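You operate a simulated robot arm through the tools that you are given. There is no shell and no other tool.

The job below is to be done with a simulated robot arm. You get a single attempt, and the scene is never put back.

Task
Pull the small blocks off the pink cable and put it back on its rest.
Fine: the three blocks go on top of the teal ledge; the cable on the free rest. Set down upright: small yellow block, small red block, small green block.
Where things are to end (x, y in the base frame): small yellow block within 0.05 m of [0.39, 0.25]; small red block within 0.05 m of [0.44, 0.2]; small green block within 0.05 m of [0.49, 0.15].

It is judged by the outcome, as a careful person would: the job done as asked, and still so three seconds after it is handed in. It fails if anything else is knocked over, pushed out of place, dropped, spilled or broken.

Robot
A 6-joint arm with a two-finger gripper, fixed in place. Base frame: the origin is on the floor under the middle of its stand, x ahead of it, y to its left, z up. Units: m, rad, N and s.
With the tool pointing down near the work surface it reaches from about 0.1 to 0.74 m from the base axis. Its first joint turns from -2.897 to 2.897 rad. Payload 2.45 kg.
The tool frame sits at the grasp point between the pads (the TCP): z along the fingers, y along the line on which they close. The tips reach 0.026 m beyond it. The gripper opens to 0.096 m; its body begins 0.069 m behind the TCP.
Orientation is told as [roll, pitch, yaw] about the base's x, y, z axes, in that order, counted from this pose: with the fingers straight down and closing along the base's y, the tool's x points along the base's -x, its y along +y and its z along -z.

Tools
- The arm moves only by the tool step_arm. Its argument "increments" is one flat list of numbers, 7 for each row, row after row: the shift along the tool's x, y, z in units of 30 mm (1.0 is 30 mm), then the turn, a rotation vector about the tool's x, y, z in units of 8 degrees (1.0 is 8 degrees), then the gripper command, from -1 (fully open) to 1 (shut), values between in proportion. In form: [dx, dy, dz, ax, ay, az, claw, dx, dy, dz, ax, ay, az, claw, ...]. A call has 1 to 20 rows; each row shifts and turns the commanded pose from where the row before left it, along the tool's axes as they then stand. A call with a number of a shift or a turn outside -1 to 1 is refused whole. Each row takes 0.2 s and may step no farther than 0.05 m and 0.15 rad from the row before; otherwise, or with a gripper value out of range, the whole call is refused. A pose out of reach is approached as far as the arm can. The call stops where the force on the tool passes 40 N (or 10 N more than at its start, if that is more) or the arm is blocked; 0.2 s more then pass. Each finger travels about 0.1199 m/s and halts on what it meets, pressing with about 26 N; the grip force reading is that of the motor and also rises with nothing between the fingers. The clock runs only during rows and for 0.2 s after the last one: add rows that do not move to give the fingers time. It gives the time, the measured TCP pose, the force on the tool (base axes), the opening and the grip force at its end, in the units of the frame above (readings bear some noise), with the torque about the TCP (base axes, N m) and any sound that the robot's microphone picked up.
- Cameras (640 x 400 px; columns grow to the right, rows downward): "scene" is fixed at [0.399, 0.6549, 1.2384]; the picture's right is [-0.99, 0.11, 0.00], its down [0.10, 0.90, -0.43] and it looks along [-0.05, -0.43, -0.90] (base axes); focal length 288 px, centre (320, 200). "wrist" rides on the gripper at [0.082, 0.003, -0.098] in the tool frame; the picture's right is [-0.04, 1.00, 0.00], its down [-0.73, -0.03, -0.68] and it looks along [-0.68, -0.03, 0.73] (tool axes); focal length 256 px, centre (320, 200). There is no depth. A picture from a camera that has moved, and an enlarged one, comes with that camera's place and axes in the base frame and with its lens. The place of the scene camera against the robot may be out by one fixed shift of up to 0.012 m in any direction.
- camera(camera): a new picture of that camera. It takes no simulated time.
- move_column(by): slides the trunk up (or, below 0, down) by that many m; the arm rides with it, the base frame stays. It gives what a move gives, with no picture.
- zoom(camera, box): a new picture of the part [left, top, right, bottom] of that camera's present view, enlarged. It takes no simulated time.
- hand_in(): hands the job in; it is judged then, once.

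Nothing tells you positions but the pictures and the camera data. Unless the task says otherwise, let go and move clear before handing in.

The tools are called after "Emit:" as name(argument=value, ...) on one line, values as JSON. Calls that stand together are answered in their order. step_arm: Moves the arm, as the interface text tells. Its arguments: {"type":"object","properties":{"increments":{"type":"array","items":{"type":"number"}}},"required":["increments"]} The other tools are called the same way: move_column (by) moves the trunk up or down; camera (camera) takes a picture; zoom (camera, box) takes an enlarged picture of a part of a camera's view; hand_in () hands the job in.

At the start:

```text
time_s: 0.0
position: [0.2827, 0.3283, 0.8666]
ee_rot: [0.0, 0.001, -0.001]
contact_force: [0.8, 0.9, 0.1]
ft_torque: [0.03, 0.01, 0.01]
opening: 0.096
gripper_force: 0.1
trunk travel left (down, up): [-0.075, 0.075]
```

scene: 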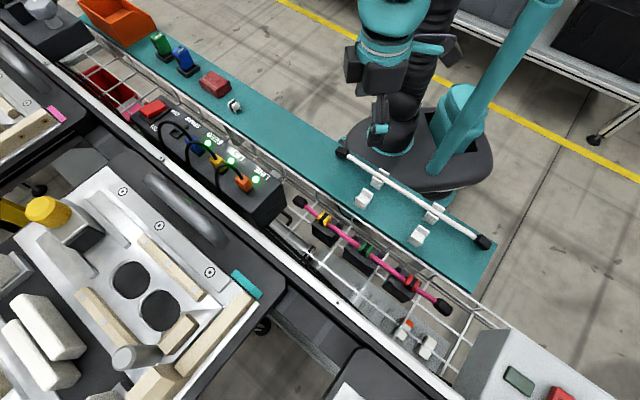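
wrist: 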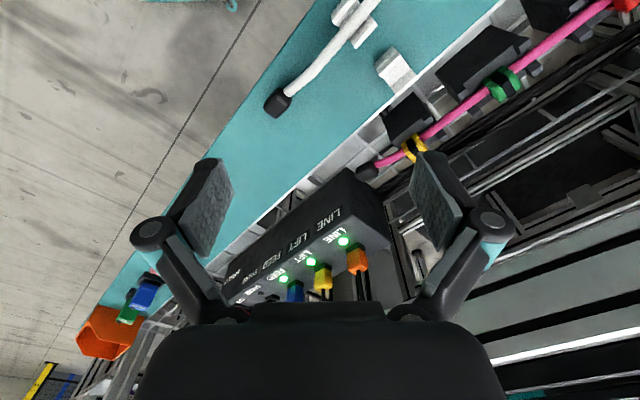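

I see a teal ledge with a white cable on rests, and below it in a wire tray a pink cable with yellow, green and red small blocks on it. I'll look closer before moving.

Emit:
zoom(camera="scene", box=[270, 140, 510, 290])

Emit:
zoom(camera="scene", box=[280, 180, 460, 320])

Emit:
zoom(camera="scene", box=[360, 270, 520, 370])

Emit:
zoom(camera="wrist", box=[320, 0, 640, 200])

```text
2.67 times, centred on (390, 215) of scene
camera zoom: at [0.399, 0.6549, 1.2384], right [-0.99, 0.11, 0.0], down [0.1, 0.9, -0.43], along [-0.05, -0.43, -0.9], focal length 767 px, centre (133, 160)
```

zoom: 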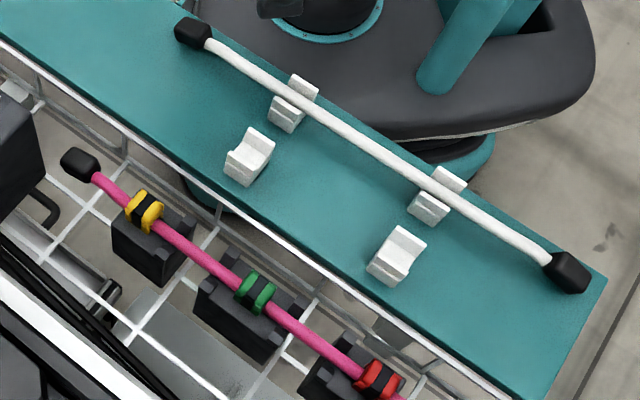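

```text
2.86 times, centred on (370, 250) of scene
camera zoom: at [0.399, 0.6549, 1.2384], right [-0.99, 0.11, 0.0], down [0.1, 0.9, -0.43], along [-0.05, -0.43, -0.9], focal length 822 px, centre (177, 57)
```

zoom: 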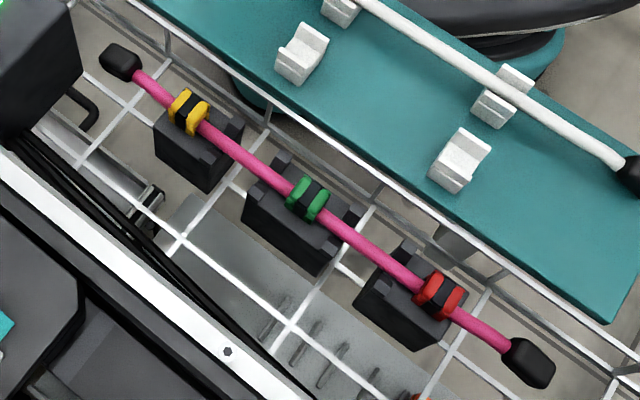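

```text
4.00 times, centred on (440, 320) of scene
camera zoom: at [0.399, 0.6549, 1.2384], right [-0.99, 0.11, 0.0], down [0.1, 0.9, -0.43], along [-0.05, -0.43, -0.9], focal length 1151 px, centre (-160, -280)
```

zoom: 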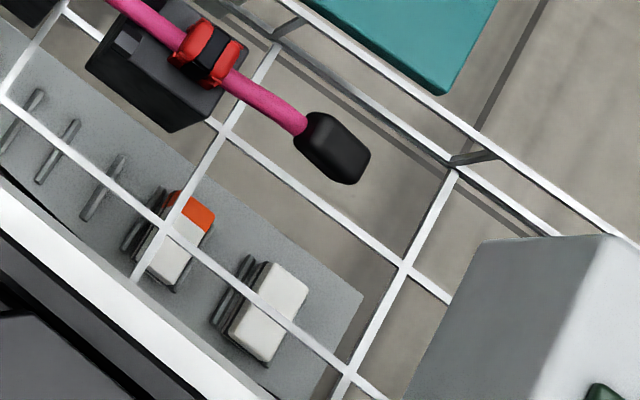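

```text
2.00 times, centred on (480, 100) of wrist
camera zoom: at [0.1995, 0.3311, 0.9659], right [0.04, 1.0, 0.0], down [0.73, -0.03, 0.68], along [0.68, -0.03, -0.73], focal length 512 px, centre (0, 400)
```

zoom: 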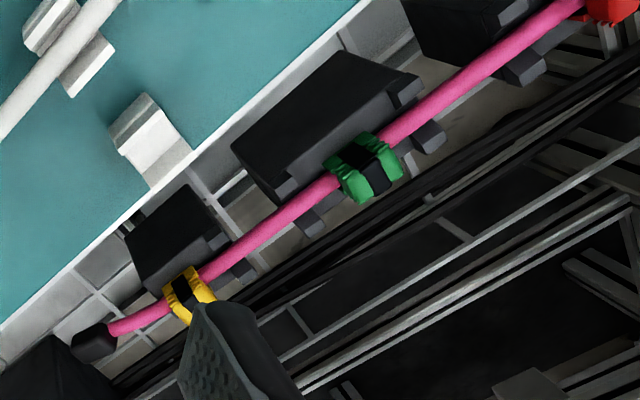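

The pink cable appears to lie at about z≈0.69 m, running diagonally from about (0.40, 0.39) to (0.17, 0.63), with clips gripped on it. I'll move the wrist above it for a close look before touching anything.

Emit:
step_arm(increments=[-0.1, 0.95, 0, 0, 0, 0, -1, -0.1, 0.95, 0, 0, 0, 0, -1, -0.1, 0.95, 0, 0, 0, 0, -1, -0.1, 0.95, 0, 0, 0, 0, -1, -0.1, 0.95, 0, 0, 0, 0, -1, -0.1, 0.95, 0, 0, 0, 0, -1, 0, 0, 0, 0, 0, 0.9375, -1, 0, 0, 0, 0, 0, 0.9375, -1, 0, 0, 0, 0, 0, 0.9375, -1, 0, 0, 0, 0, 0, 0.9375, -1, 0, 0, 0, 0, 0, 0.9375, -1, 0, 0, 0, 0, 0, 0.9375, -1])

Emit:
camera(camera="wrist")

Emit:
camera(camera="scene")

```text
time_s: 2.6
position: [0.3, 0.4993, 0.8674]
ee_rot: [0.0, -0.001, -0.787]
contact_force: [0.0, -0.4, 0.3]
ft_torque: [-0.01, 0.0, -0.01]
opening: 0.096
gripper_force: 0.1
trunk travel left (down, up): [-0.075, 0.075]
```

```text
taken
camera wrist: at [0.2435, 0.5592, 0.9653], right [0.74, 0.68, 0.0], down [0.5, -0.54, 0.68], along [0.46, -0.5, -0.73], focal length 256 px, centre (320, 200)
```

wrist: 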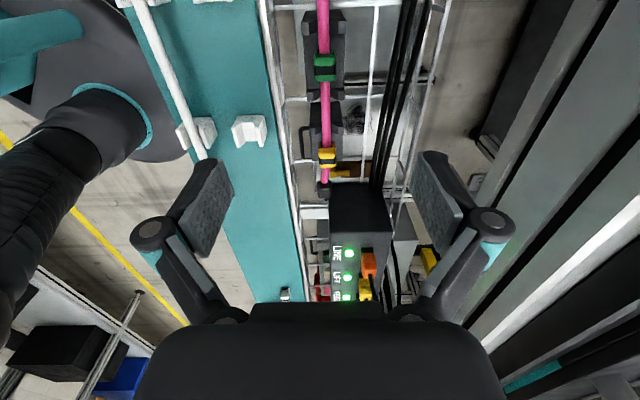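

```text
taken
```

scene: 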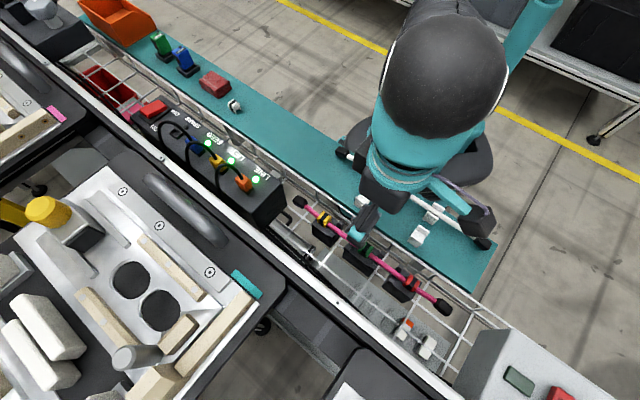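

Emit:
zoom(camera="wrist", box=[260, 0, 420, 100])

Emit:
zoom(camera="wrist", box=[240, 100, 400, 200])

Emit:
zoom(camera="wrist", box=[140, 40, 340, 165])

```text
4.00 times, centred on (340, 50) of wrist
camera zoom: at [0.2435, 0.5592, 0.9653], right [0.74, 0.68, 0.0], down [0.5, -0.54, 0.68], along [0.46, -0.5, -0.73], focal length 1024 px, centre (240, 800)
```

zoom: 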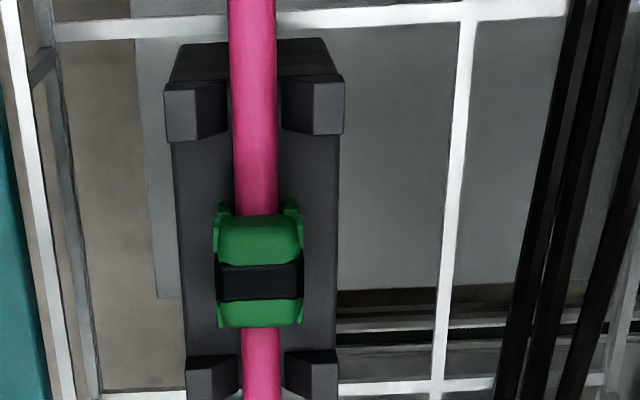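

```text
4.00 times, centred on (320, 150) of wrist
camera zoom: at [0.2435, 0.5592, 0.9653], right [0.74, 0.68, 0.0], down [0.5, -0.54, 0.68], along [0.46, -0.5, -0.73], focal length 1024 px, centre (320, 400)
```

zoom: 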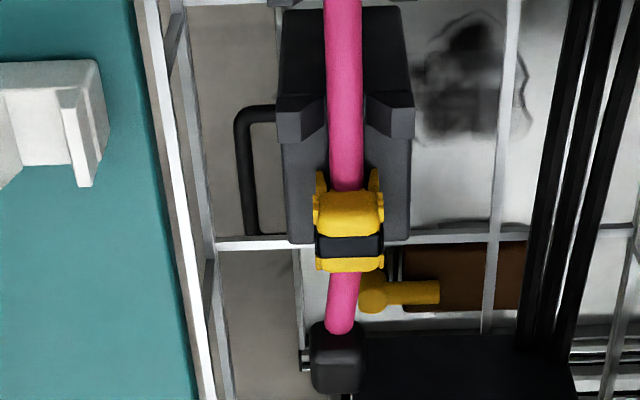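

```text
3.20 times, centred on (240, 102) of wrist
camera zoom: at [0.2435, 0.5592, 0.9653], right [0.74, 0.68, 0.0], down [0.5, -0.54, 0.68], along [0.46, -0.5, -0.73], focal length 819 px, centre (576, 512)
```

zoom: 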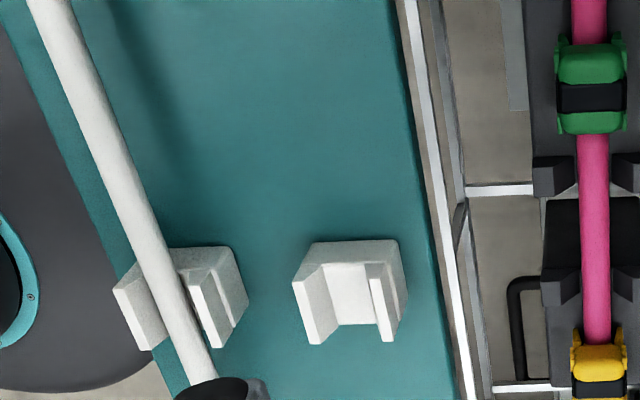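

The blocks are clips about 2 cm wide sitting on the ~11 mm cable, which lies in black forked holders; the free rests are U‑shaped saddles on the ledge. I'll go lower for a closer look at green and the clearances.

Emit:
step_arm(increments=[0.7, 0.07, 0.75, 0, 0, 0, -1, 0.7, 0.07, 0.75, 0, 0, 0, -1, 0.7, 0.07, 0.75, 0, 0, 0, -1, 0, 0, 0, 0, 0, 0, -1])

Emit:
camera(camera="wrist")

Emit:
zoom(camera="wrist", box=[220, 50, 420, 175])

```text
time_s: 3.6
position: [0.26, 0.5485, 0.8018]
ee_rot: [0.001, 0.001, -0.787]
contact_force: [-0.6, -0.3, -0.1]
ft_torque: [0.0, -0.02, -0.03]
opening: 0.0961
gripper_force: 0.0
trunk travel left (down, up): [-0.075, 0.075]
```

```text
taken
camera wrist: at [0.2039, 0.6081, 0.9006], right [0.73, 0.68, 0.0], down [0.5, -0.54, 0.68], along [0.46, -0.5, -0.73], focal length 256 px, centre (320, 200)
```

wrist: 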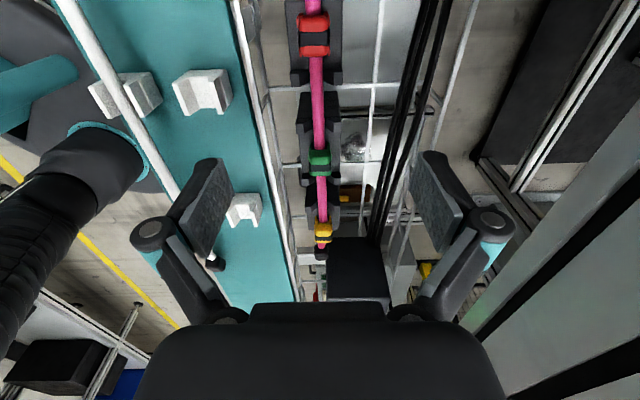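

```text
3.20 times, centred on (320, 112) of wrist
camera zoom: at [0.2039, 0.6081, 0.9006], right [0.73, 0.68, 0.0], down [0.5, -0.54, 0.68], along [0.46, -0.5, -0.73], focal length 819 px, centre (320, 480)
```

zoom: 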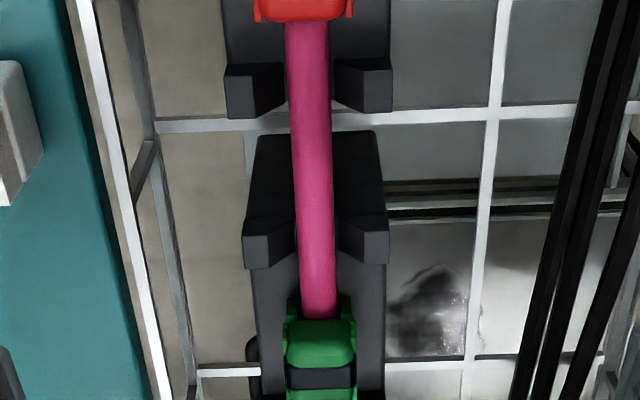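

Emit:
step_arm(increments=[0, 0, 0.7, 0, 0, 0, -0.3, 0, 0, 0.7, 0, 0, 0, -0.3, 0, 0, 0, 0, 0, 0, -0.3, 0, 0, 0, 0, 0, 0, -0.3])

Emit:
camera(camera="wrist")

Emit:
zoom(camera="wrist", box=[260, 80, 420, 180])

Emit:
zoom(camera="scene", box=[340, 200, 480, 300])

```text
time_s: 4.6
position: [0.2603, 0.5482, 0.7581]
ee_rot: [0.0, 0.0, -0.785]
contact_force: [-0.2, 0.1, 0.1]
ft_torque: [-0.03, 0.04, -0.05]
opening: 0.0623
gripper_force: 0.1
trunk travel left (down, up): [-0.075, 0.075]
```

```text
taken
camera wrist: at [0.2037, 0.6074, 0.8578], right [0.73, 0.68, 0.0], down [0.5, -0.54, 0.68], along [0.46, -0.5, -0.73], focal length 256 px, centre (320, 200)
```

wrist: 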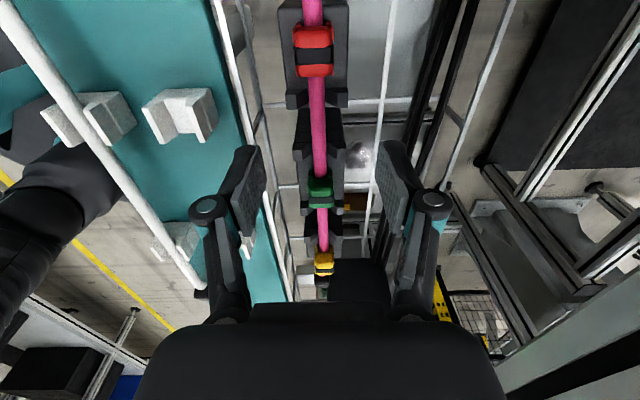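

```text
4.00 times, centred on (340, 130) of wrist
camera zoom: at [0.2037, 0.6074, 0.8578], right [0.73, 0.68, 0.0], down [0.5, -0.54, 0.68], along [0.46, -0.5, -0.73], focal length 1024 px, centre (240, 480)
```

zoom: 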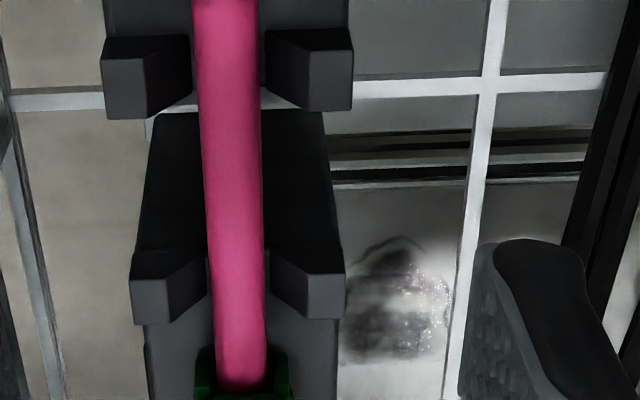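

```text
4.00 times, centred on (410, 250) of scene
camera zoom: at [0.399, 0.6549, 1.2384], right [-0.99, 0.11, 0.0], down [0.1, 0.9, -0.43], along [-0.05, -0.43, -0.9], focal length 1151 px, centre (-40, 0)
```

zoom: 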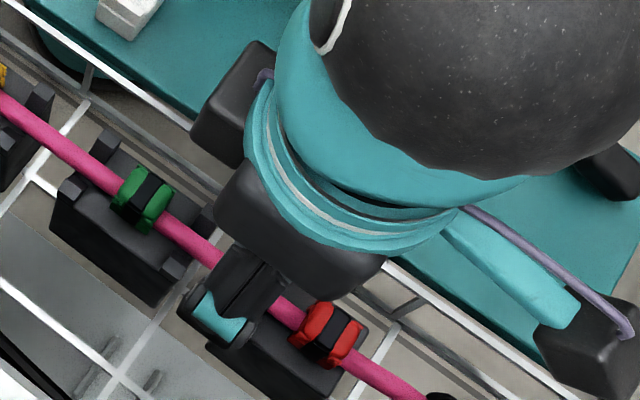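

Emit:
zoom(camera="wrist", box=[280, 150, 380, 212])

Emit:
zoom(camera="wrist", box=[260, 0, 380, 75])

Emit:
zoom(camera="wrist", box=[280, 220, 380, 282])

```text
6.40 times, centred on (330, 181) of wrist
camera zoom: at [0.2037, 0.6074, 0.8578], right [0.73, 0.68, 0.0], down [0.5, -0.54, 0.68], along [0.46, -0.5, -0.73], focal length 1638 px, centre (256, 322)
```

zoom: 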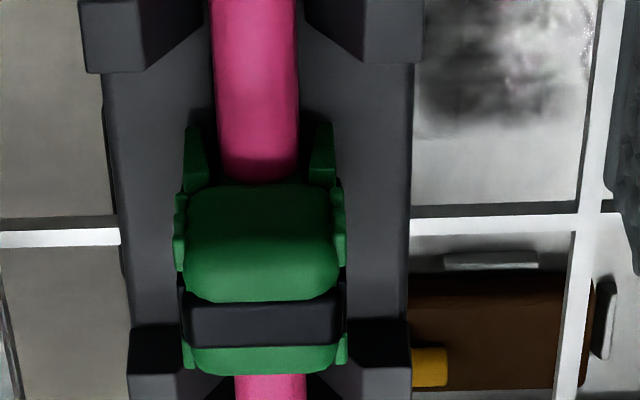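

```text
5.33 times, centred on (320, 38) of wrist
camera zoom: at [0.2037, 0.6074, 0.8578], right [0.73, 0.68, 0.0], down [0.5, -0.54, 0.68], along [0.46, -0.5, -0.73], focal length 1365 px, centre (320, 1067)
```

zoom: 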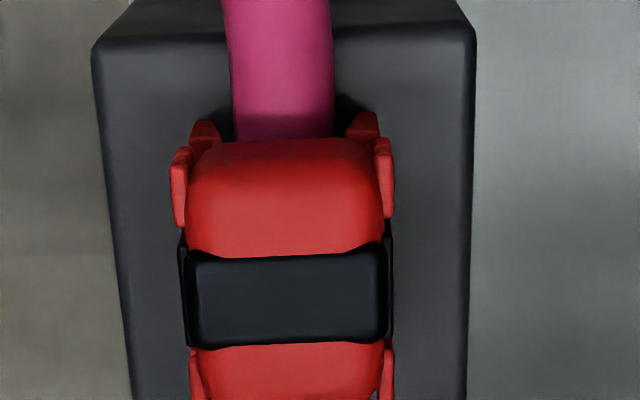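

```text
6.40 times, centred on (330, 251) of wrist
camera zoom: at [0.2037, 0.6074, 0.8578], right [0.73, 0.68, 0.0], down [0.5, -0.54, 0.68], along [0.46, -0.5, -0.73], focal length 1638 px, centre (256, -126)
```

zoom: 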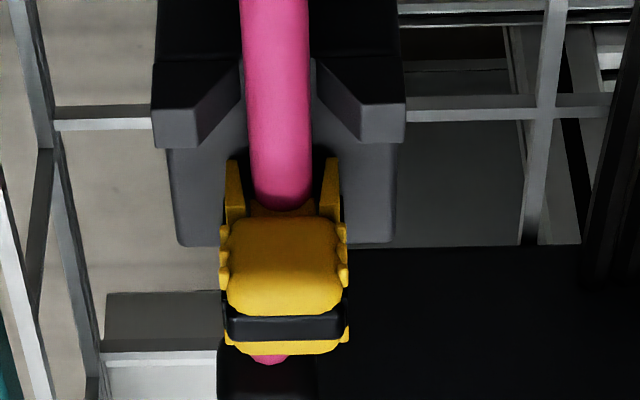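

Clips are U-shaped, open downward on the cable, so they pull off upward. Green is at about (0.295, 0.509), top ≈0.705. I'll hover directly above it with the fingers partly open.

Emit:
step_arm(increments=[-0.85, -0.05, 0, 0, 0, 0, -0.04, -0.84, -0.05, 0, 0, 0, 0, -0.04, 0, 0, 0.3, 0, 0, 0, -0.04, 0, 0, 0, 0, 0, 0, -0.04])

Emit:
camera(camera="wrist")

Emit:
zoom(camera="wrist", box=[240, 60, 400, 160])

Emit:
zoom(camera="scene", box=[310, 190, 450, 290])

```text
time_s: 5.6
position: [0.2939, 0.5088, 0.7508]
ee_rot: [0.0, 0.0, -0.785]
contact_force: [0.6, 0.6, 0.2]
ft_torque: [0.03, 0.01, 0.01]
opening: 0.0499
gripper_force: 0.0
trunk travel left (down, up): [-0.075, 0.075]
```

```text
taken
camera wrist: at [0.2376, 0.5694, 0.8483], right [0.73, 0.68, 0.0], down [0.5, -0.54, 0.68], along [0.46, -0.5, -0.73], focal length 256 px, centre (320, 200)
```

wrist: 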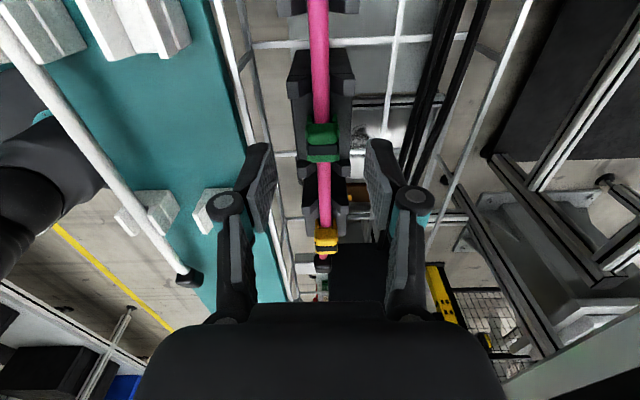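

```text
4.00 times, centred on (320, 110) of wrist
camera zoom: at [0.2376, 0.5694, 0.8483], right [0.73, 0.68, 0.0], down [0.5, -0.54, 0.68], along [0.46, -0.5, -0.73], focal length 1024 px, centre (320, 560)
```

zoom: 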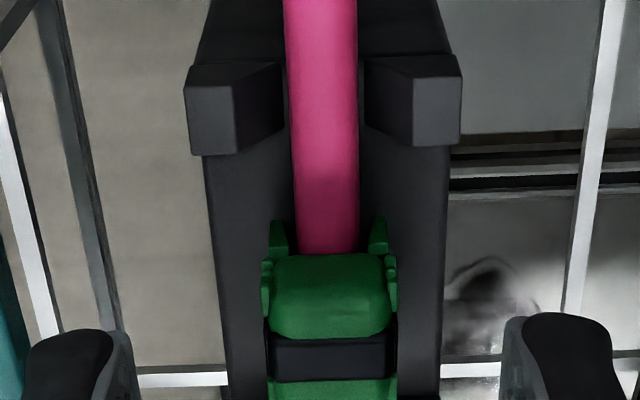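

```text
4.00 times, centred on (380, 240) of scene
camera zoom: at [0.399, 0.6549, 1.2384], right [-0.99, 0.11, 0.0], down [0.1, 0.9, -0.43], along [-0.05, -0.43, -0.9], focal length 1151 px, centre (80, 40)
```

zoom: 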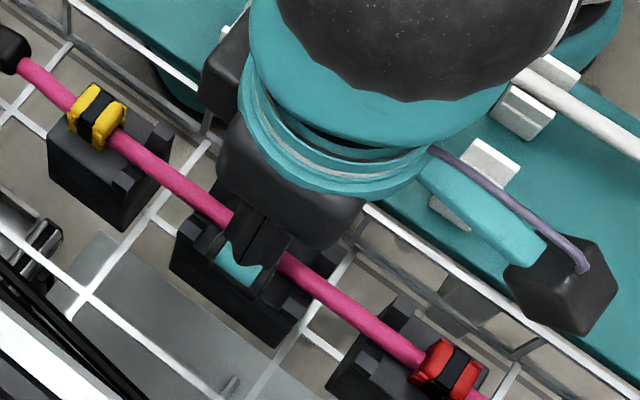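

Green sits centered between the fingers, and the holder's body looks to be near z≈0.67. I'll descend slowly until the tips straddle the block sides, then close.

Emit:
step_arm(increments=[0, 0.03, 0.45, 0, 0, 0, -0.04, 0, 0, 0.45, 0, 0, 0, -0.04, 0, 0, 0.35, 0, 0, 0, -0.04, 0, 0, 0, 0, 0, 0, -0.04])

Emit:
camera(camera="wrist")

Emit:
zoom(camera="wrist", box=[240, 80, 400, 180])

Emit:
zoom(camera="scene", box=[310, 190, 450, 290])

```text
time_s: 6.6
position: [0.295, 0.5111, 0.7094]
ee_rot: [0.0, 0.0, -0.785]
contact_force: [-0.2, -0.5, -0.4]
ft_torque: [-0.03, -0.04, 0.02]
opening: 0.05
gripper_force: 0.1
trunk travel left (down, up): [-0.075, 0.075]
```

```text
taken
camera wrist: at [0.2377, 0.5703, 0.809], right [0.73, 0.68, 0.0], down [0.5, -0.54, 0.68], along [0.46, -0.5, -0.73], focal length 256 px, centre (320, 200)
```

wrist: 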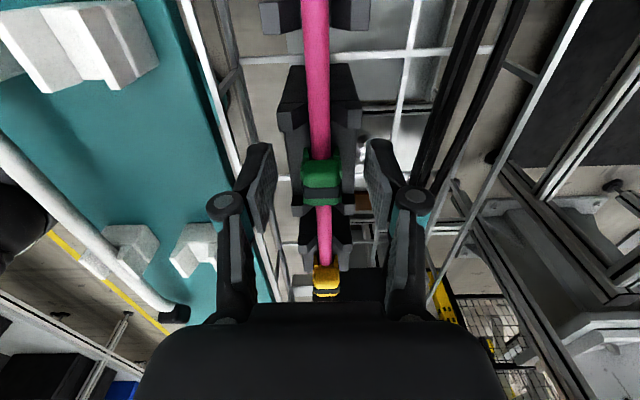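

```text
4.00 times, centred on (320, 130) of wrist
camera zoom: at [0.2377, 0.5703, 0.809], right [0.73, 0.68, 0.0], down [0.5, -0.54, 0.68], along [0.46, -0.5, -0.73], focal length 1024 px, centre (320, 480)
```

zoom: 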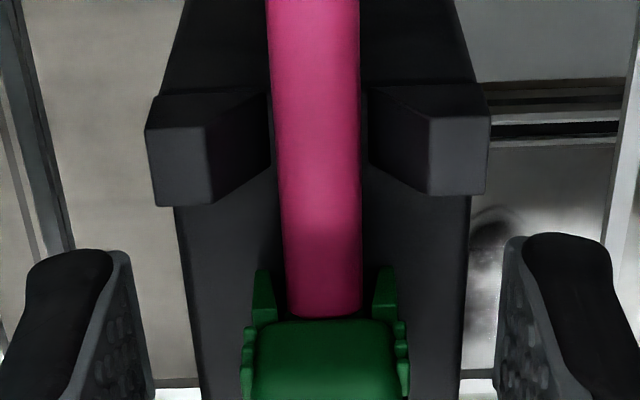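

```text
4.00 times, centred on (380, 240) of scene
camera zoom: at [0.399, 0.6549, 1.2384], right [-0.99, 0.11, 0.0], down [0.1, 0.9, -0.43], along [-0.05, -0.43, -0.9], focal length 1151 px, centre (80, 40)
```

zoom: 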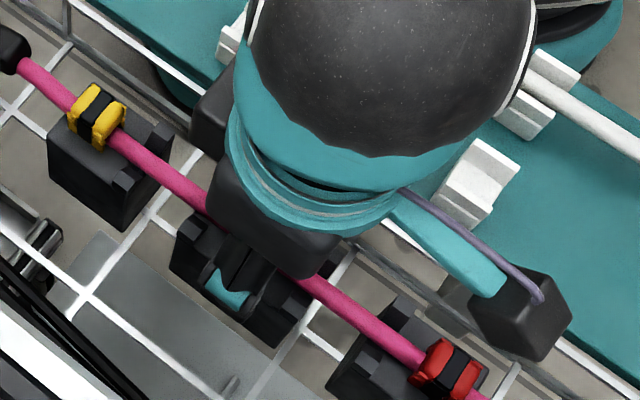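

Emit:
step_arm(increments=[0, 0, 0, 0, 0, 0, 1, 0, 0, 0, 0, 0, 0, 1, 0, 0, 0, 0, 0, 0, 1])

Emit:
zoom(camera="wrist", box=[240, 100, 400, 200])

```text
time_s: 7.4
position: [0.295, 0.5102, 0.7131]
ee_rot: [0.005, 0.002, -0.787]
contact_force: [9.4, 14.3, 23.2]
ft_torque: [0.29, -0.25, 0.04]
opening: 0.0178
gripper_force: 26.4
trunk travel left (down, up): [-0.075, 0.075]
```

```text
4.00 times, centred on (320, 150) of wrist
camera zoom: at [0.238, 0.5703, 0.8111], right [0.73, 0.68, 0.0], down [0.5, -0.54, 0.68], along [0.46, -0.5, -0.74], focal length 1024 px, centre (320, 400)
```

zoom: 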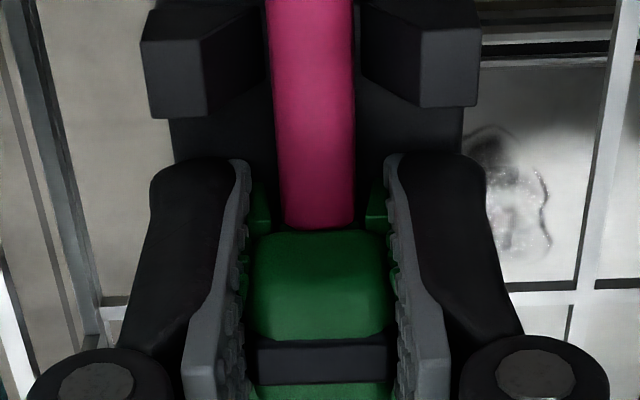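

Green is gripped (opening 17.8 mm). Now I'll pull up gently and watch the force and whether the cable stays down.

Emit:
step_arm(increments=[0, 0, -0.1, 0, 0, 0, 1, 0, 0, -0.1, 0, 0, 0, 1])

Emit:
zoom(camera="wrist", box=[240, 100, 400, 200])

Emit:
zoom(camera="scene", box=[290, 180, 460, 320])

```text
time_s: 8.0
position: [0.2942, 0.5105, 0.7147]
ee_rot: [-0.006, -0.002, -0.785]
contact_force: [-0.1, 0.3, 0.2]
ft_torque: [-0.01, -0.01, 0.02]
opening: 0.0177
gripper_force: 25.7
trunk travel left (down, up): [-0.075, 0.075]
```

```text
4.00 times, centred on (320, 150) of wrist
camera zoom: at [0.2374, 0.5705, 0.8139], right [0.73, 0.68, -0.01], down [0.5, -0.54, 0.68], along [0.46, -0.5, -0.73], focal length 1024 px, centre (320, 400)
```

zoom: 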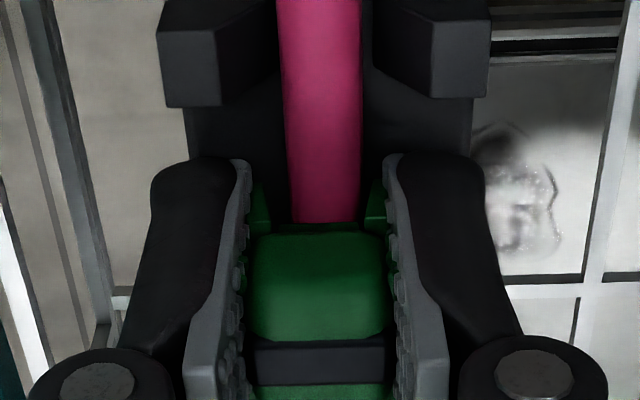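

```text
2.86 times, centred on (375, 250) of scene
camera zoom: at [0.399, 0.6549, 1.2384], right [-0.99, 0.11, 0.0], down [0.1, 0.9, -0.43], along [-0.05, -0.43, -0.9], focal length 822 px, centre (163, 57)
```

zoom: 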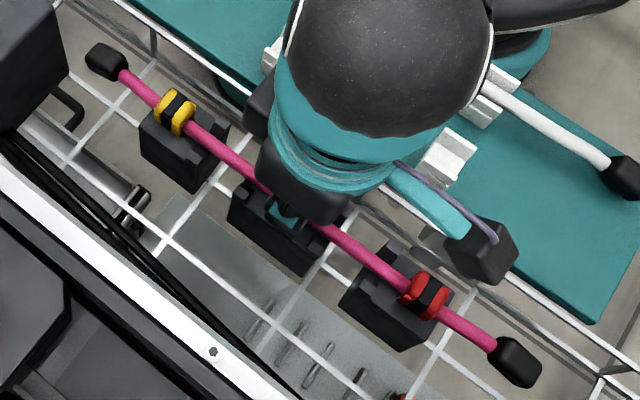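

Emit:
step_arm(increments=[0, 0, -0.15, 0, 0, 0, 1, 0, 0, -0.15, 0, 0, 0, 1, 0, 0, -0.15, 0, 0, 0, 1])

Emit:
zoom(camera="wrist", box=[240, 100, 400, 200])

Emit:
zoom(camera="scene", box=[290, 180, 460, 320])

```text
time_s: 8.8
position: [0.2947, 0.5116, 0.73]
ee_rot: [-0.002, -0.001, -0.787]
contact_force: [0.2, 0.3, -0.1]
ft_torque: [-0.02, 0.02, -0.03]
opening: 0.0175
gripper_force: 26.6
trunk travel left (down, up): [-0.075, 0.075]
```

```text
4.00 times, centred on (320, 150) of wrist
camera zoom: at [0.238, 0.5708, 0.8285], right [0.73, 0.68, 0.0], down [0.5, -0.54, 0.68], along [0.46, -0.5, -0.73], focal length 1024 px, centre (320, 400)
```

zoom: 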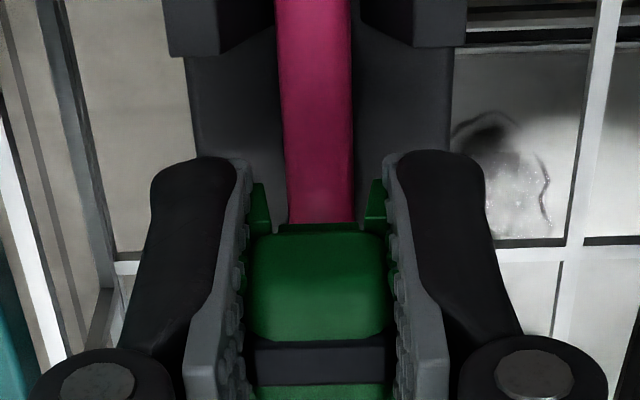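

```text
2.86 times, centred on (375, 250) of scene
camera zoom: at [0.399, 0.6549, 1.2384], right [-0.99, 0.11, 0.0], down [0.1, 0.9, -0.43], along [-0.05, -0.43, -0.9], focal length 822 px, centre (163, 57)
```

zoom: 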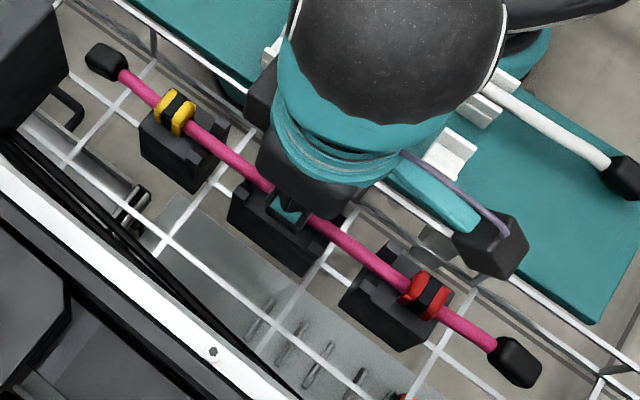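

Green came off cleanly and the cable stayed in its holders. I'll lift and carry green over the ledge to (0.49, 0.15).

Emit:
step_arm(increments=[0, 0, -0.8, 0, 0, 0, 1, 0, 0, -0.8, 0, 0, 0, 1, 0, 0, -0.8, 0, 0, 0, 1, -0.936, -0.56, 0, 0, 0, 0, 1, -0.936, -0.56, 0, 0, 0, 0, 1, -0.936, -0.56, 0, 0, 0, 0, 1, -0.936, -0.56, 0, 0, 0, 0, 1, -0.936, -0.56, 0, 0, 0, 0, 1, -0.936, -0.56, 0, 0, 0, 0, 1, -0.936, -0.56, 0, 0, 0, 0, 1, -0.936, 0, 0, 0, 0, 0, 1, -0.936, 0, 0, 0, 0, 0, 1, -0.936, 0, 0, 0, 0, 0, 1, -0.936, 0, 0, 0, 0, 0, 1, -0.936, 0, 0, 0, 0, 0, 1, -0.936, 0, 0, 0, 0, 0, 1, -0.936, 0, 0, 0, 0, 0, 1])

Emit:
camera(camera="wrist")

Emit:
camera(camera="scene")

```text
time_s: 12.4
position: [0.487, 0.1498, 0.8022]
ee_rot: [0.0, 0.001, -0.784]
contact_force: [-0.2, 1.0, 0.3]
ft_torque: [0.01, 0.02, 0.0]
opening: 0.0177
gripper_force: 26.0
trunk travel left (down, up): [-0.075, 0.075]
```

```text
taken
camera wrist: at [0.4315, 0.2094, 0.9011], right [0.73, 0.68, 0.0], down [0.5, -0.54, 0.68], along [0.46, -0.5, -0.73], focal length 256 px, centre (320, 200)
```

wrist: 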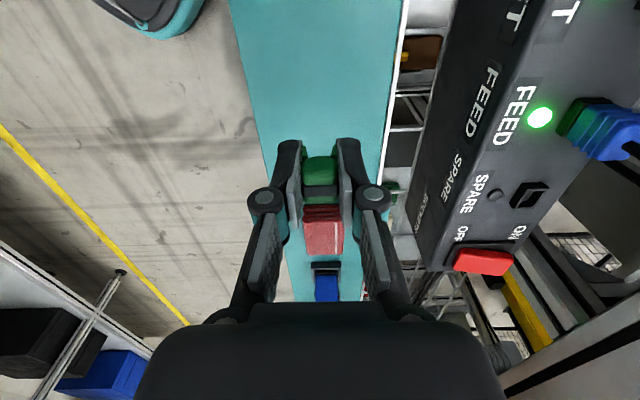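

```text
taken
```

scene: 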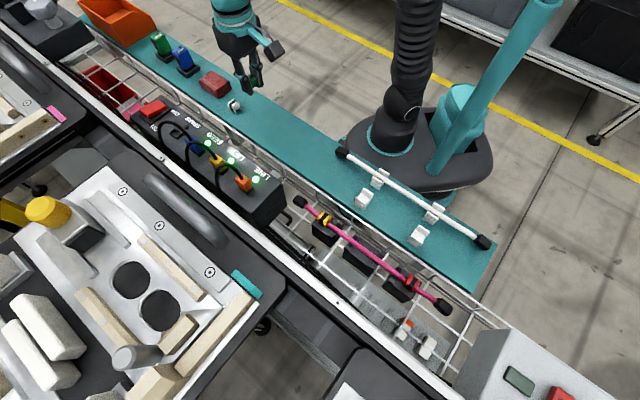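

Emit:
zoom(camera="scene", box=[190, 60, 330, 160])

Emit:
zoom(camera="wrist", box=[240, 110, 400, 210])

```text
4.00 times, centred on (260, 110) of scene
camera zoom: at [0.399, 0.6549, 1.2384], right [-0.99, 0.11, 0.0], down [0.1, 0.9, -0.43], along [-0.05, -0.43, -0.9], focal length 1151 px, centre (560, 560)
```

zoom: 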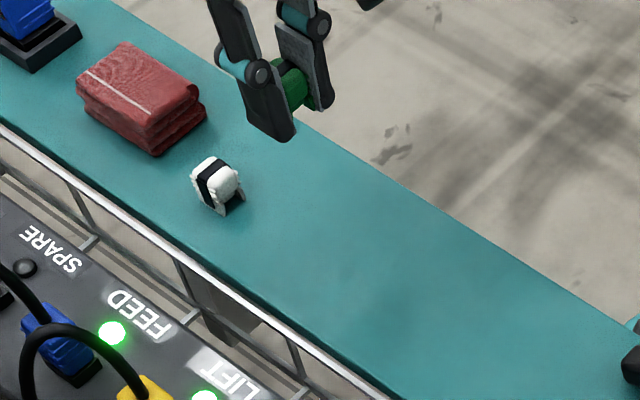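

```text
4.00 times, centred on (320, 160) of wrist
camera zoom: at [0.4315, 0.2094, 0.9011], right [0.73, 0.68, 0.0], down [0.5, -0.54, 0.68], along [0.46, -0.5, -0.73], focal length 1024 px, centre (320, 360)
```

zoom: 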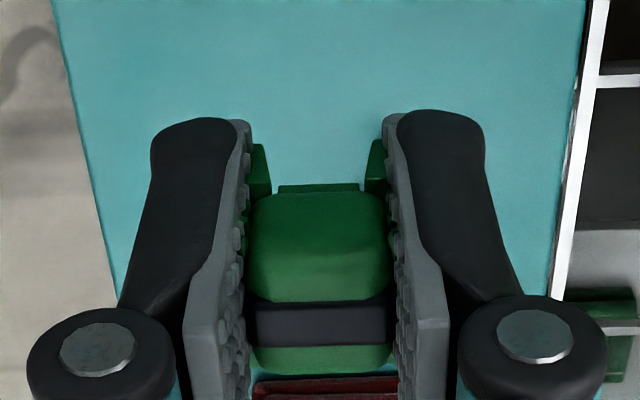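

The white item ahead is another clip standing upright on the ledge, about 8 cm from my target, so there's clearance. Descending toward the ledge.

Emit:
step_arm(increments=[0, 0, 0.9, 0, 0, 0, 1, 0, 0, 0.9, 0, 0, 0, 1, 0, 0, 0.6, 0, 0, 0, 1, 0, 0, 0, 0, 0, 0, 1])

Emit:
zoom(camera="wrist", box=[240, 110, 400, 210])

Emit:
zoom(camera="scene", box=[210, 80, 310, 150])

```text
time_s: 13.4
position: [0.4896, 0.1514, 0.7306]
ee_rot: [0.0, 0.0, -0.785]
contact_force: [0.3, 0.0, -0.2]
ft_torque: [0.01, 0.01, 0.02]
opening: 0.0176
gripper_force: 25.7
trunk travel left (down, up): [-0.075, 0.075]
```

```text
4.00 times, centred on (320, 160) of wrist
camera zoom: at [0.4331, 0.2098, 0.8292], right [0.73, 0.68, 0.0], down [0.5, -0.54, 0.68], along [0.46, -0.5, -0.73], focal length 1024 px, centre (320, 360)
```

zoom: 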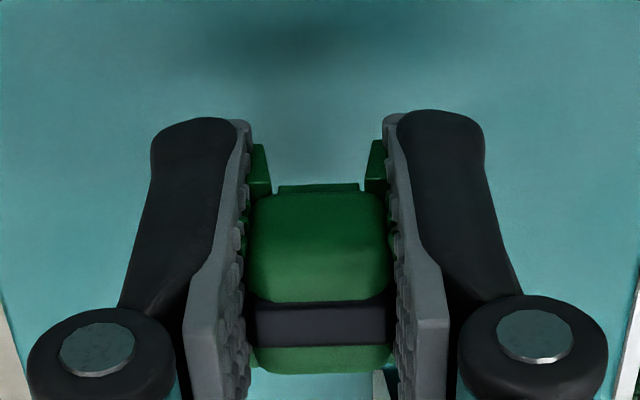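

```text
5.71 times, centred on (260, 115) of scene
camera zoom: at [0.399, 0.6549, 1.2384], right [-0.99, 0.11, 0.0], down [0.1, 0.9, -0.43], along [-0.05, -0.43, -0.9], focal length 1644 px, centre (663, 686)
```

zoom: 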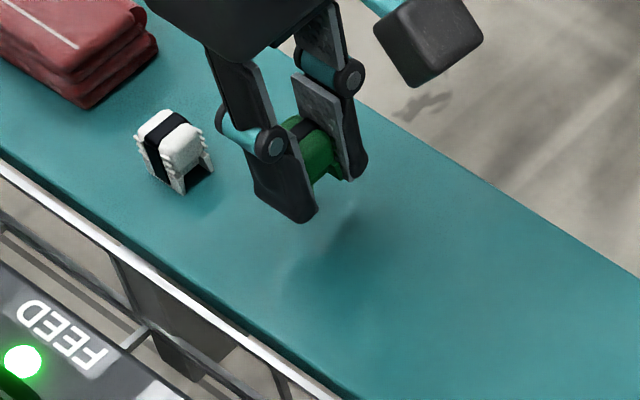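

Emit:
step_arm(increments=[0, 0, 0.2, 0, 0, 0, 1, 0, 0, 0.2, 0, 0, 0, 1, 0, 0, 0.2, 0, 0, 0, 1])

Emit:
zoom(camera="scene", box=[210, 80, 310, 150])

Emit:
zoom(camera="wrist", box=[240, 60, 400, 160])

```text
time_s: 14.2
position: [0.4894, 0.1512, 0.7129]
ee_rot: [-0.002, 0.001, -0.786]
contact_force: [0.1, 0.2, 0.5]
ft_torque: [0.02, 0.02, 0.01]
opening: 0.0177
gripper_force: 25.6
trunk travel left (down, up): [-0.075, 0.075]
```

```text
5.71 times, centred on (260, 115) of scene
camera zoom: at [0.399, 0.6549, 1.2384], right [-0.99, 0.11, 0.0], down [0.1, 0.9, -0.43], along [-0.05, -0.43, -0.9], focal length 1644 px, centre (663, 686)
```

zoom: 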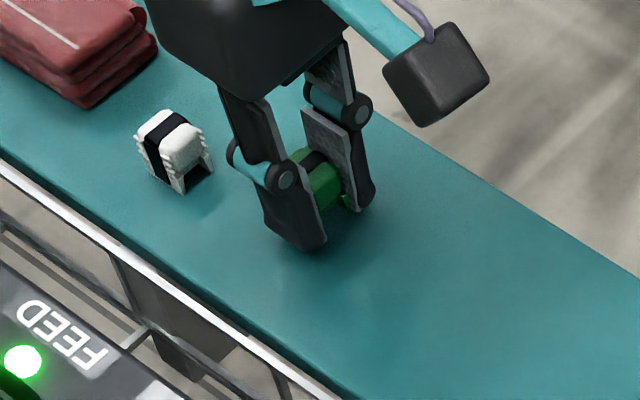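

```text
4.00 times, centred on (320, 110) of wrist
camera zoom: at [0.4328, 0.2106, 0.812], right [0.73, 0.68, 0.0], down [0.5, -0.54, 0.68], along [0.46, -0.5, -0.73], focal length 1024 px, centre (320, 560)
```

zoom: 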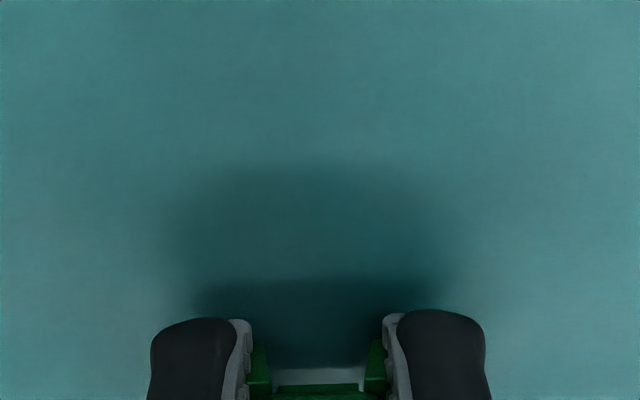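

Emit:
step_arm(increments=[0, 0, 0.07, 0, 0, 0, 1, 0, 0, 0.07, 0, 0, 0, 1, 0, 0, 0.07, 0, 0, 0, 1])

Emit:
zoom(camera="scene", box=[230, 90, 300, 140])

```text
time_s: 15.0
position: [0.49, 0.1513, 0.7072]
ee_rot: [0.001, 0.001, -0.784]
contact_force: [-0.4, 0.3, -0.4]
ft_torque: [-0.01, 0.01, 0.03]
opening: 0.0174
gripper_force: 25.4
trunk travel left (down, up): [-0.075, 0.075]
```

```text
8.00 times, centred on (265, 115) of scene
camera zoom: at [0.399, 0.6549, 1.2384], right [-0.99, 0.11, 0.0], down [0.1, 0.9, -0.43], along [-0.05, -0.43, -0.9], focal length 2302 px, centre (760, 880)
```

zoom: 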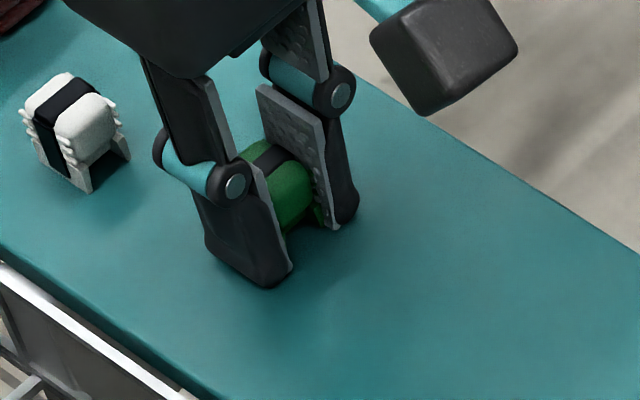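

Emit:
step_arm(increments=[0, 0, 0.06, 0, 0, 0, 1, 0, 0, 0.06, 0, 0, 0, 1, 0, 0, 0.06, 0, 0, 0, 1])

Emit:
zoom(camera="scene", box=[230, 90, 300, 140])

```text
time_s: 15.8
position: [0.4892, 0.1494, 0.7065]
ee_rot: [0.009, -0.006, -0.783]
contact_force: [-5.7, -0.4, 15.8]
ft_torque: [-0.1, 0.39, -0.02]
opening: 0.0176
gripper_force: 26.0
trunk travel left (down, up): [-0.075, 0.075]
stopped in row 3: the force on the tool passed its limit at 43 N (the readings are from after the stop); the commanded pose is now the measured one
```

```text
8.00 times, centred on (265, 115) of scene
camera zoom: at [0.399, 0.6549, 1.2384], right [-0.99, 0.11, 0.0], down [0.1, 0.9, -0.43], along [-0.05, -0.43, -0.9], focal length 2302 px, centre (760, 880)
```

zoom: 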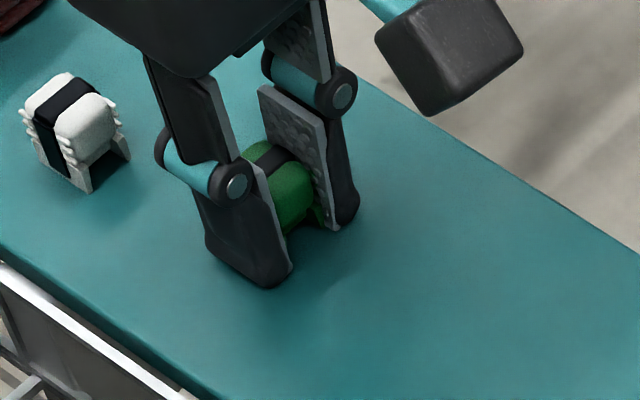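

Contact with the ledge at TCP z≈0.705. I'll relieve the pressure by ~1.5 mm and open the fingers gently.

Emit:
step_arm(increments=[0, 0, -0.04, 0, 0, 0, 1, 0, 0, 0, 0, 0, 0, 1])

```text
time_s: 16.4
position: [0.4897, 0.15, 0.7066]
ee_rot: [0.007, -0.003, -0.786]
contact_force: [-3.6, -0.5, 11.3]
ft_torque: [-0.07, 0.3, -0.04]
opening: 0.0173
gripper_force: 26.1
trunk travel left (down, up): [-0.075, 0.075]
```

Emit:
step_arm(increments=[0, 0, -0.04, 0, 0, 0, 1, 0, 0, 0, 0, 0, 0, 1])

```text
time_s: 17.0
position: [0.4906, 0.1508, 0.7075]
ee_rot: [0.006, -0.002, -0.784]
contact_force: [0.9, -0.3, 0.4]
ft_torque: [0.02, 0.02, -0.01]
opening: 0.0176
gripper_force: 26.2
trunk travel left (down, up): [-0.075, 0.075]
```

Emit:
step_arm(increments=[0, 0, 0, 0, 0, 0, 0.6, 0, 0, 0, 0, 0, 0, 0.5, 0, 0, 0, 0, 0, 0, 0.3, 0, 0, 0, 0, 0, 0, 0.0, 0, 0, 0, 0, 0, 0, 0.0])

Emit:
zoom(camera="scene", box=[230, 90, 300, 140])

Emit:
zoom(camera="wrist", box=[240, 110, 400, 210])

```text
time_s: 18.2
position: [0.4904, 0.1506, 0.7076]
ee_rot: [0.007, -0.005, -0.785]
contact_force: [0.2, 0.6, -0.3]
ft_torque: [0.0, -0.01, 0.01]
opening: 0.0481
gripper_force: 0.0
trunk travel left (down, up): [-0.075, 0.075]
```

```text
8.00 times, centred on (265, 115) of scene
camera zoom: at [0.399, 0.6549, 1.2384], right [-0.99, 0.11, 0.0], down [0.1, 0.9, -0.43], along [-0.05, -0.43, -0.9], focal length 2302 px, centre (760, 880)
```

zoom: 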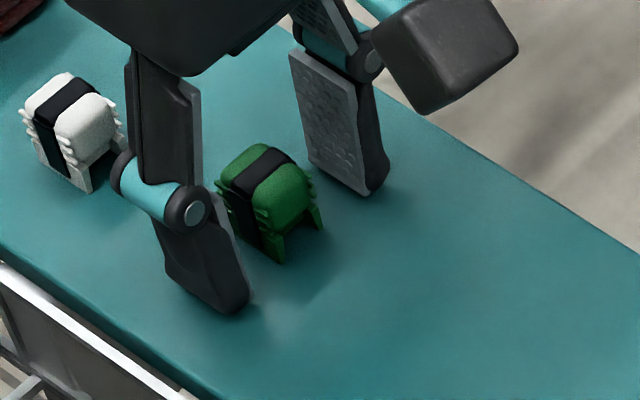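

```text
4.00 times, centred on (320, 160) of wrist
camera zoom: at [0.4331, 0.2096, 0.8055], right [0.73, 0.68, 0.01], down [0.49, -0.54, 0.68], along [0.47, -0.5, -0.73], focal length 1024 px, centre (320, 360)
```

zoom: 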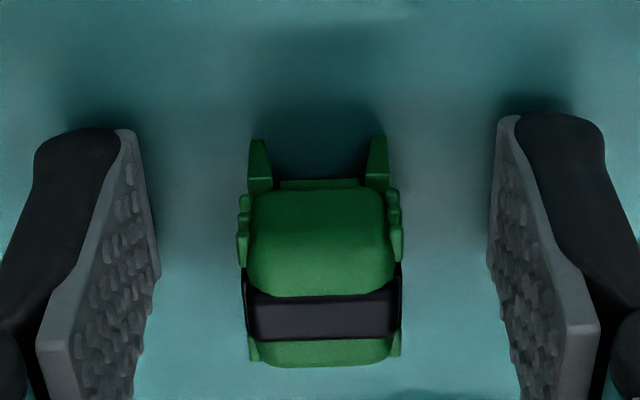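

Green is standing upright at its spot. I'll rise straight up and travel back to hover above red.

Emit:
step_arm(increments=[0, 0, -0.9, 0, 0, 0, 0, 0, 0, -1, 0, 0, 0, 0, 0, 0, -1, 0.05, 0.036, 0, 0, 0.959, 0, 0, 0, 0, 0, 0, 0.959, 0, 0, 0, 0, 0, 0, 0.959, 0, 0, 0, 0, 0, 0, 0.959, 0, 0, 0, 0, 0, 0, 0.959, 0, 0, 0, 0, 0, 0, 0.959, 0, 0, 0, 0, 0, 0, 0.959, 0, 0, 0, 0, 0, 0, 0.959, 0, 0, 0, 0, 0, 0, 0.959, 0, 0, 0, 0, 0, 0, 0.959, 0.48, 0, 0, 0, 0, 0, 0.959, 0.48, 0, 0, 0, 0, 0, 0.959, 0.48, 0, 0, 0, 0, 0, 0.959, 0.48, 0, 0, 0, 0, 0, 0.959, 0.48, 0, 0, 0, 0, 0, 0.959, 0.48, 0, 0, 0, 0, 0, 0.959, 0.48, 0, 0, 0, 0, 0, 0.959, 0.48, 0, 0, 0, 0, 0])

Emit:
camera(camera="wrist")

Emit:
camera(camera="scene")

```text
time_s: 22.4
position: [0.2246, 0.5775, 0.7951]
ee_rot: [0.0, 0.002, -0.786]
contact_force: [-0.3, -0.3, -0.2]
ft_torque: [0.06, -0.01, 0.0]
opening: 0.0479
gripper_force: 0.1
trunk travel left (down, up): [-0.075, 0.075]
```

```text
taken
camera wrist: at [0.1685, 0.6375, 0.8934], right [0.73, 0.68, 0.0], down [0.5, -0.54, 0.68], along [0.46, -0.5, -0.74], focal length 256 px, centre (320, 200)
```

wrist: 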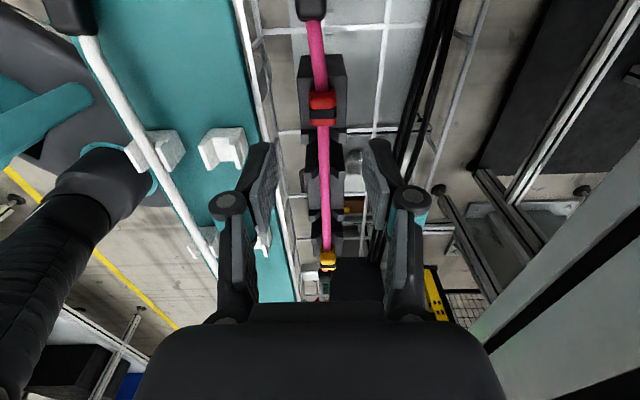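

```text
taken
```

scene: 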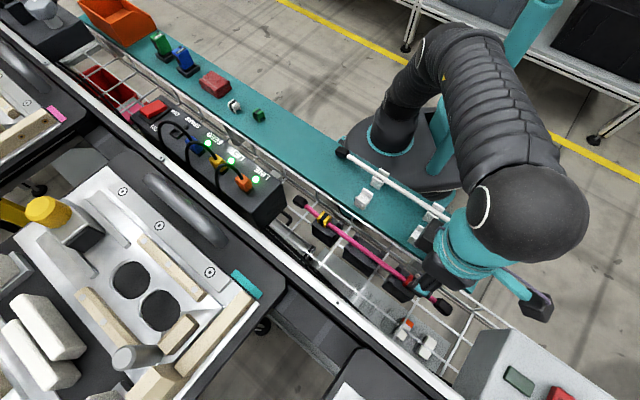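

Emit:
zoom(camera="wrist", box=[260, 40, 420, 140])

Emit:
zoom(camera="scene", box=[270, 180, 470, 320])

```text
4.00 times, centred on (340, 90) of wrist
camera zoom: at [0.1685, 0.6375, 0.8934], right [0.73, 0.68, 0.0], down [0.5, -0.54, 0.68], along [0.46, -0.5, -0.74], focal length 1024 px, centre (240, 640)
```

zoom: 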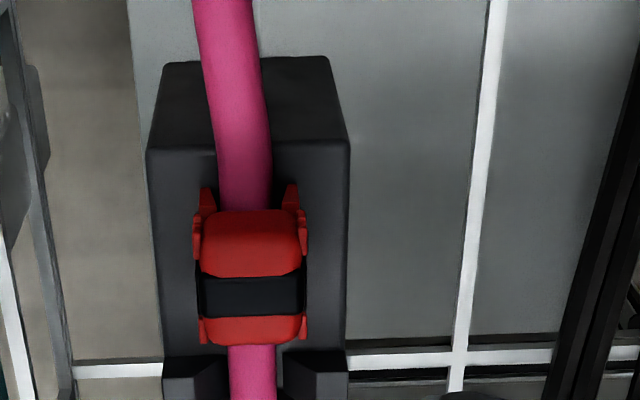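

```text
2.86 times, centred on (370, 250) of scene
camera zoom: at [0.399, 0.6549, 1.2384], right [-0.99, 0.11, 0.0], down [0.1, 0.9, -0.43], along [-0.05, -0.43, -0.9], focal length 822 px, centre (177, 57)
```

zoom: 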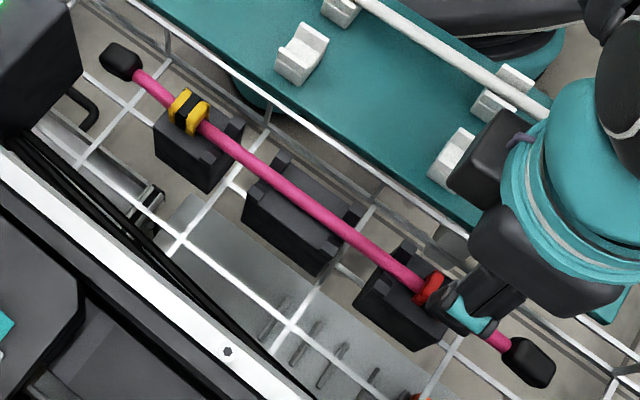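

Red is directly beneath, centered near (0.227, 0.577), with the fork clear of the finger width. Descending and gripping red.

Emit:
step_arm(increments=[0, 0.04, 0.9, 0, 0, 0, -0.04, 0, 0, 0.9, 0, 0, 0, -0.04, 0, 0, 0.5, 0, 0, 0, -0.04, 0, 0, 0, 0, 0, 0, -0.04])

Emit:
zoom(camera="wrist", box=[240, 100, 400, 200])

```text
time_s: 23.4
position: [0.2251, 0.5786, 0.7253]
ee_rot: [-0.001, 0.002, -0.785]
contact_force: [-0.1, 0.4, -0.2]
ft_torque: [0.02, 0.0, -0.02]
opening: 0.05
gripper_force: 0.1
trunk travel left (down, up): [-0.075, 0.075]
```

```text
4.00 times, centred on (320, 150) of wrist
camera zoom: at [0.1693, 0.6381, 0.8243], right [0.73, 0.68, 0.0], down [0.5, -0.54, 0.68], along [0.46, -0.5, -0.74], focal length 1024 px, centre (320, 400)
```

zoom: 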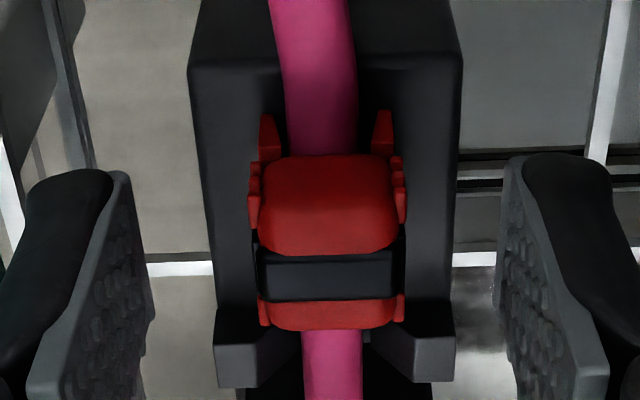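

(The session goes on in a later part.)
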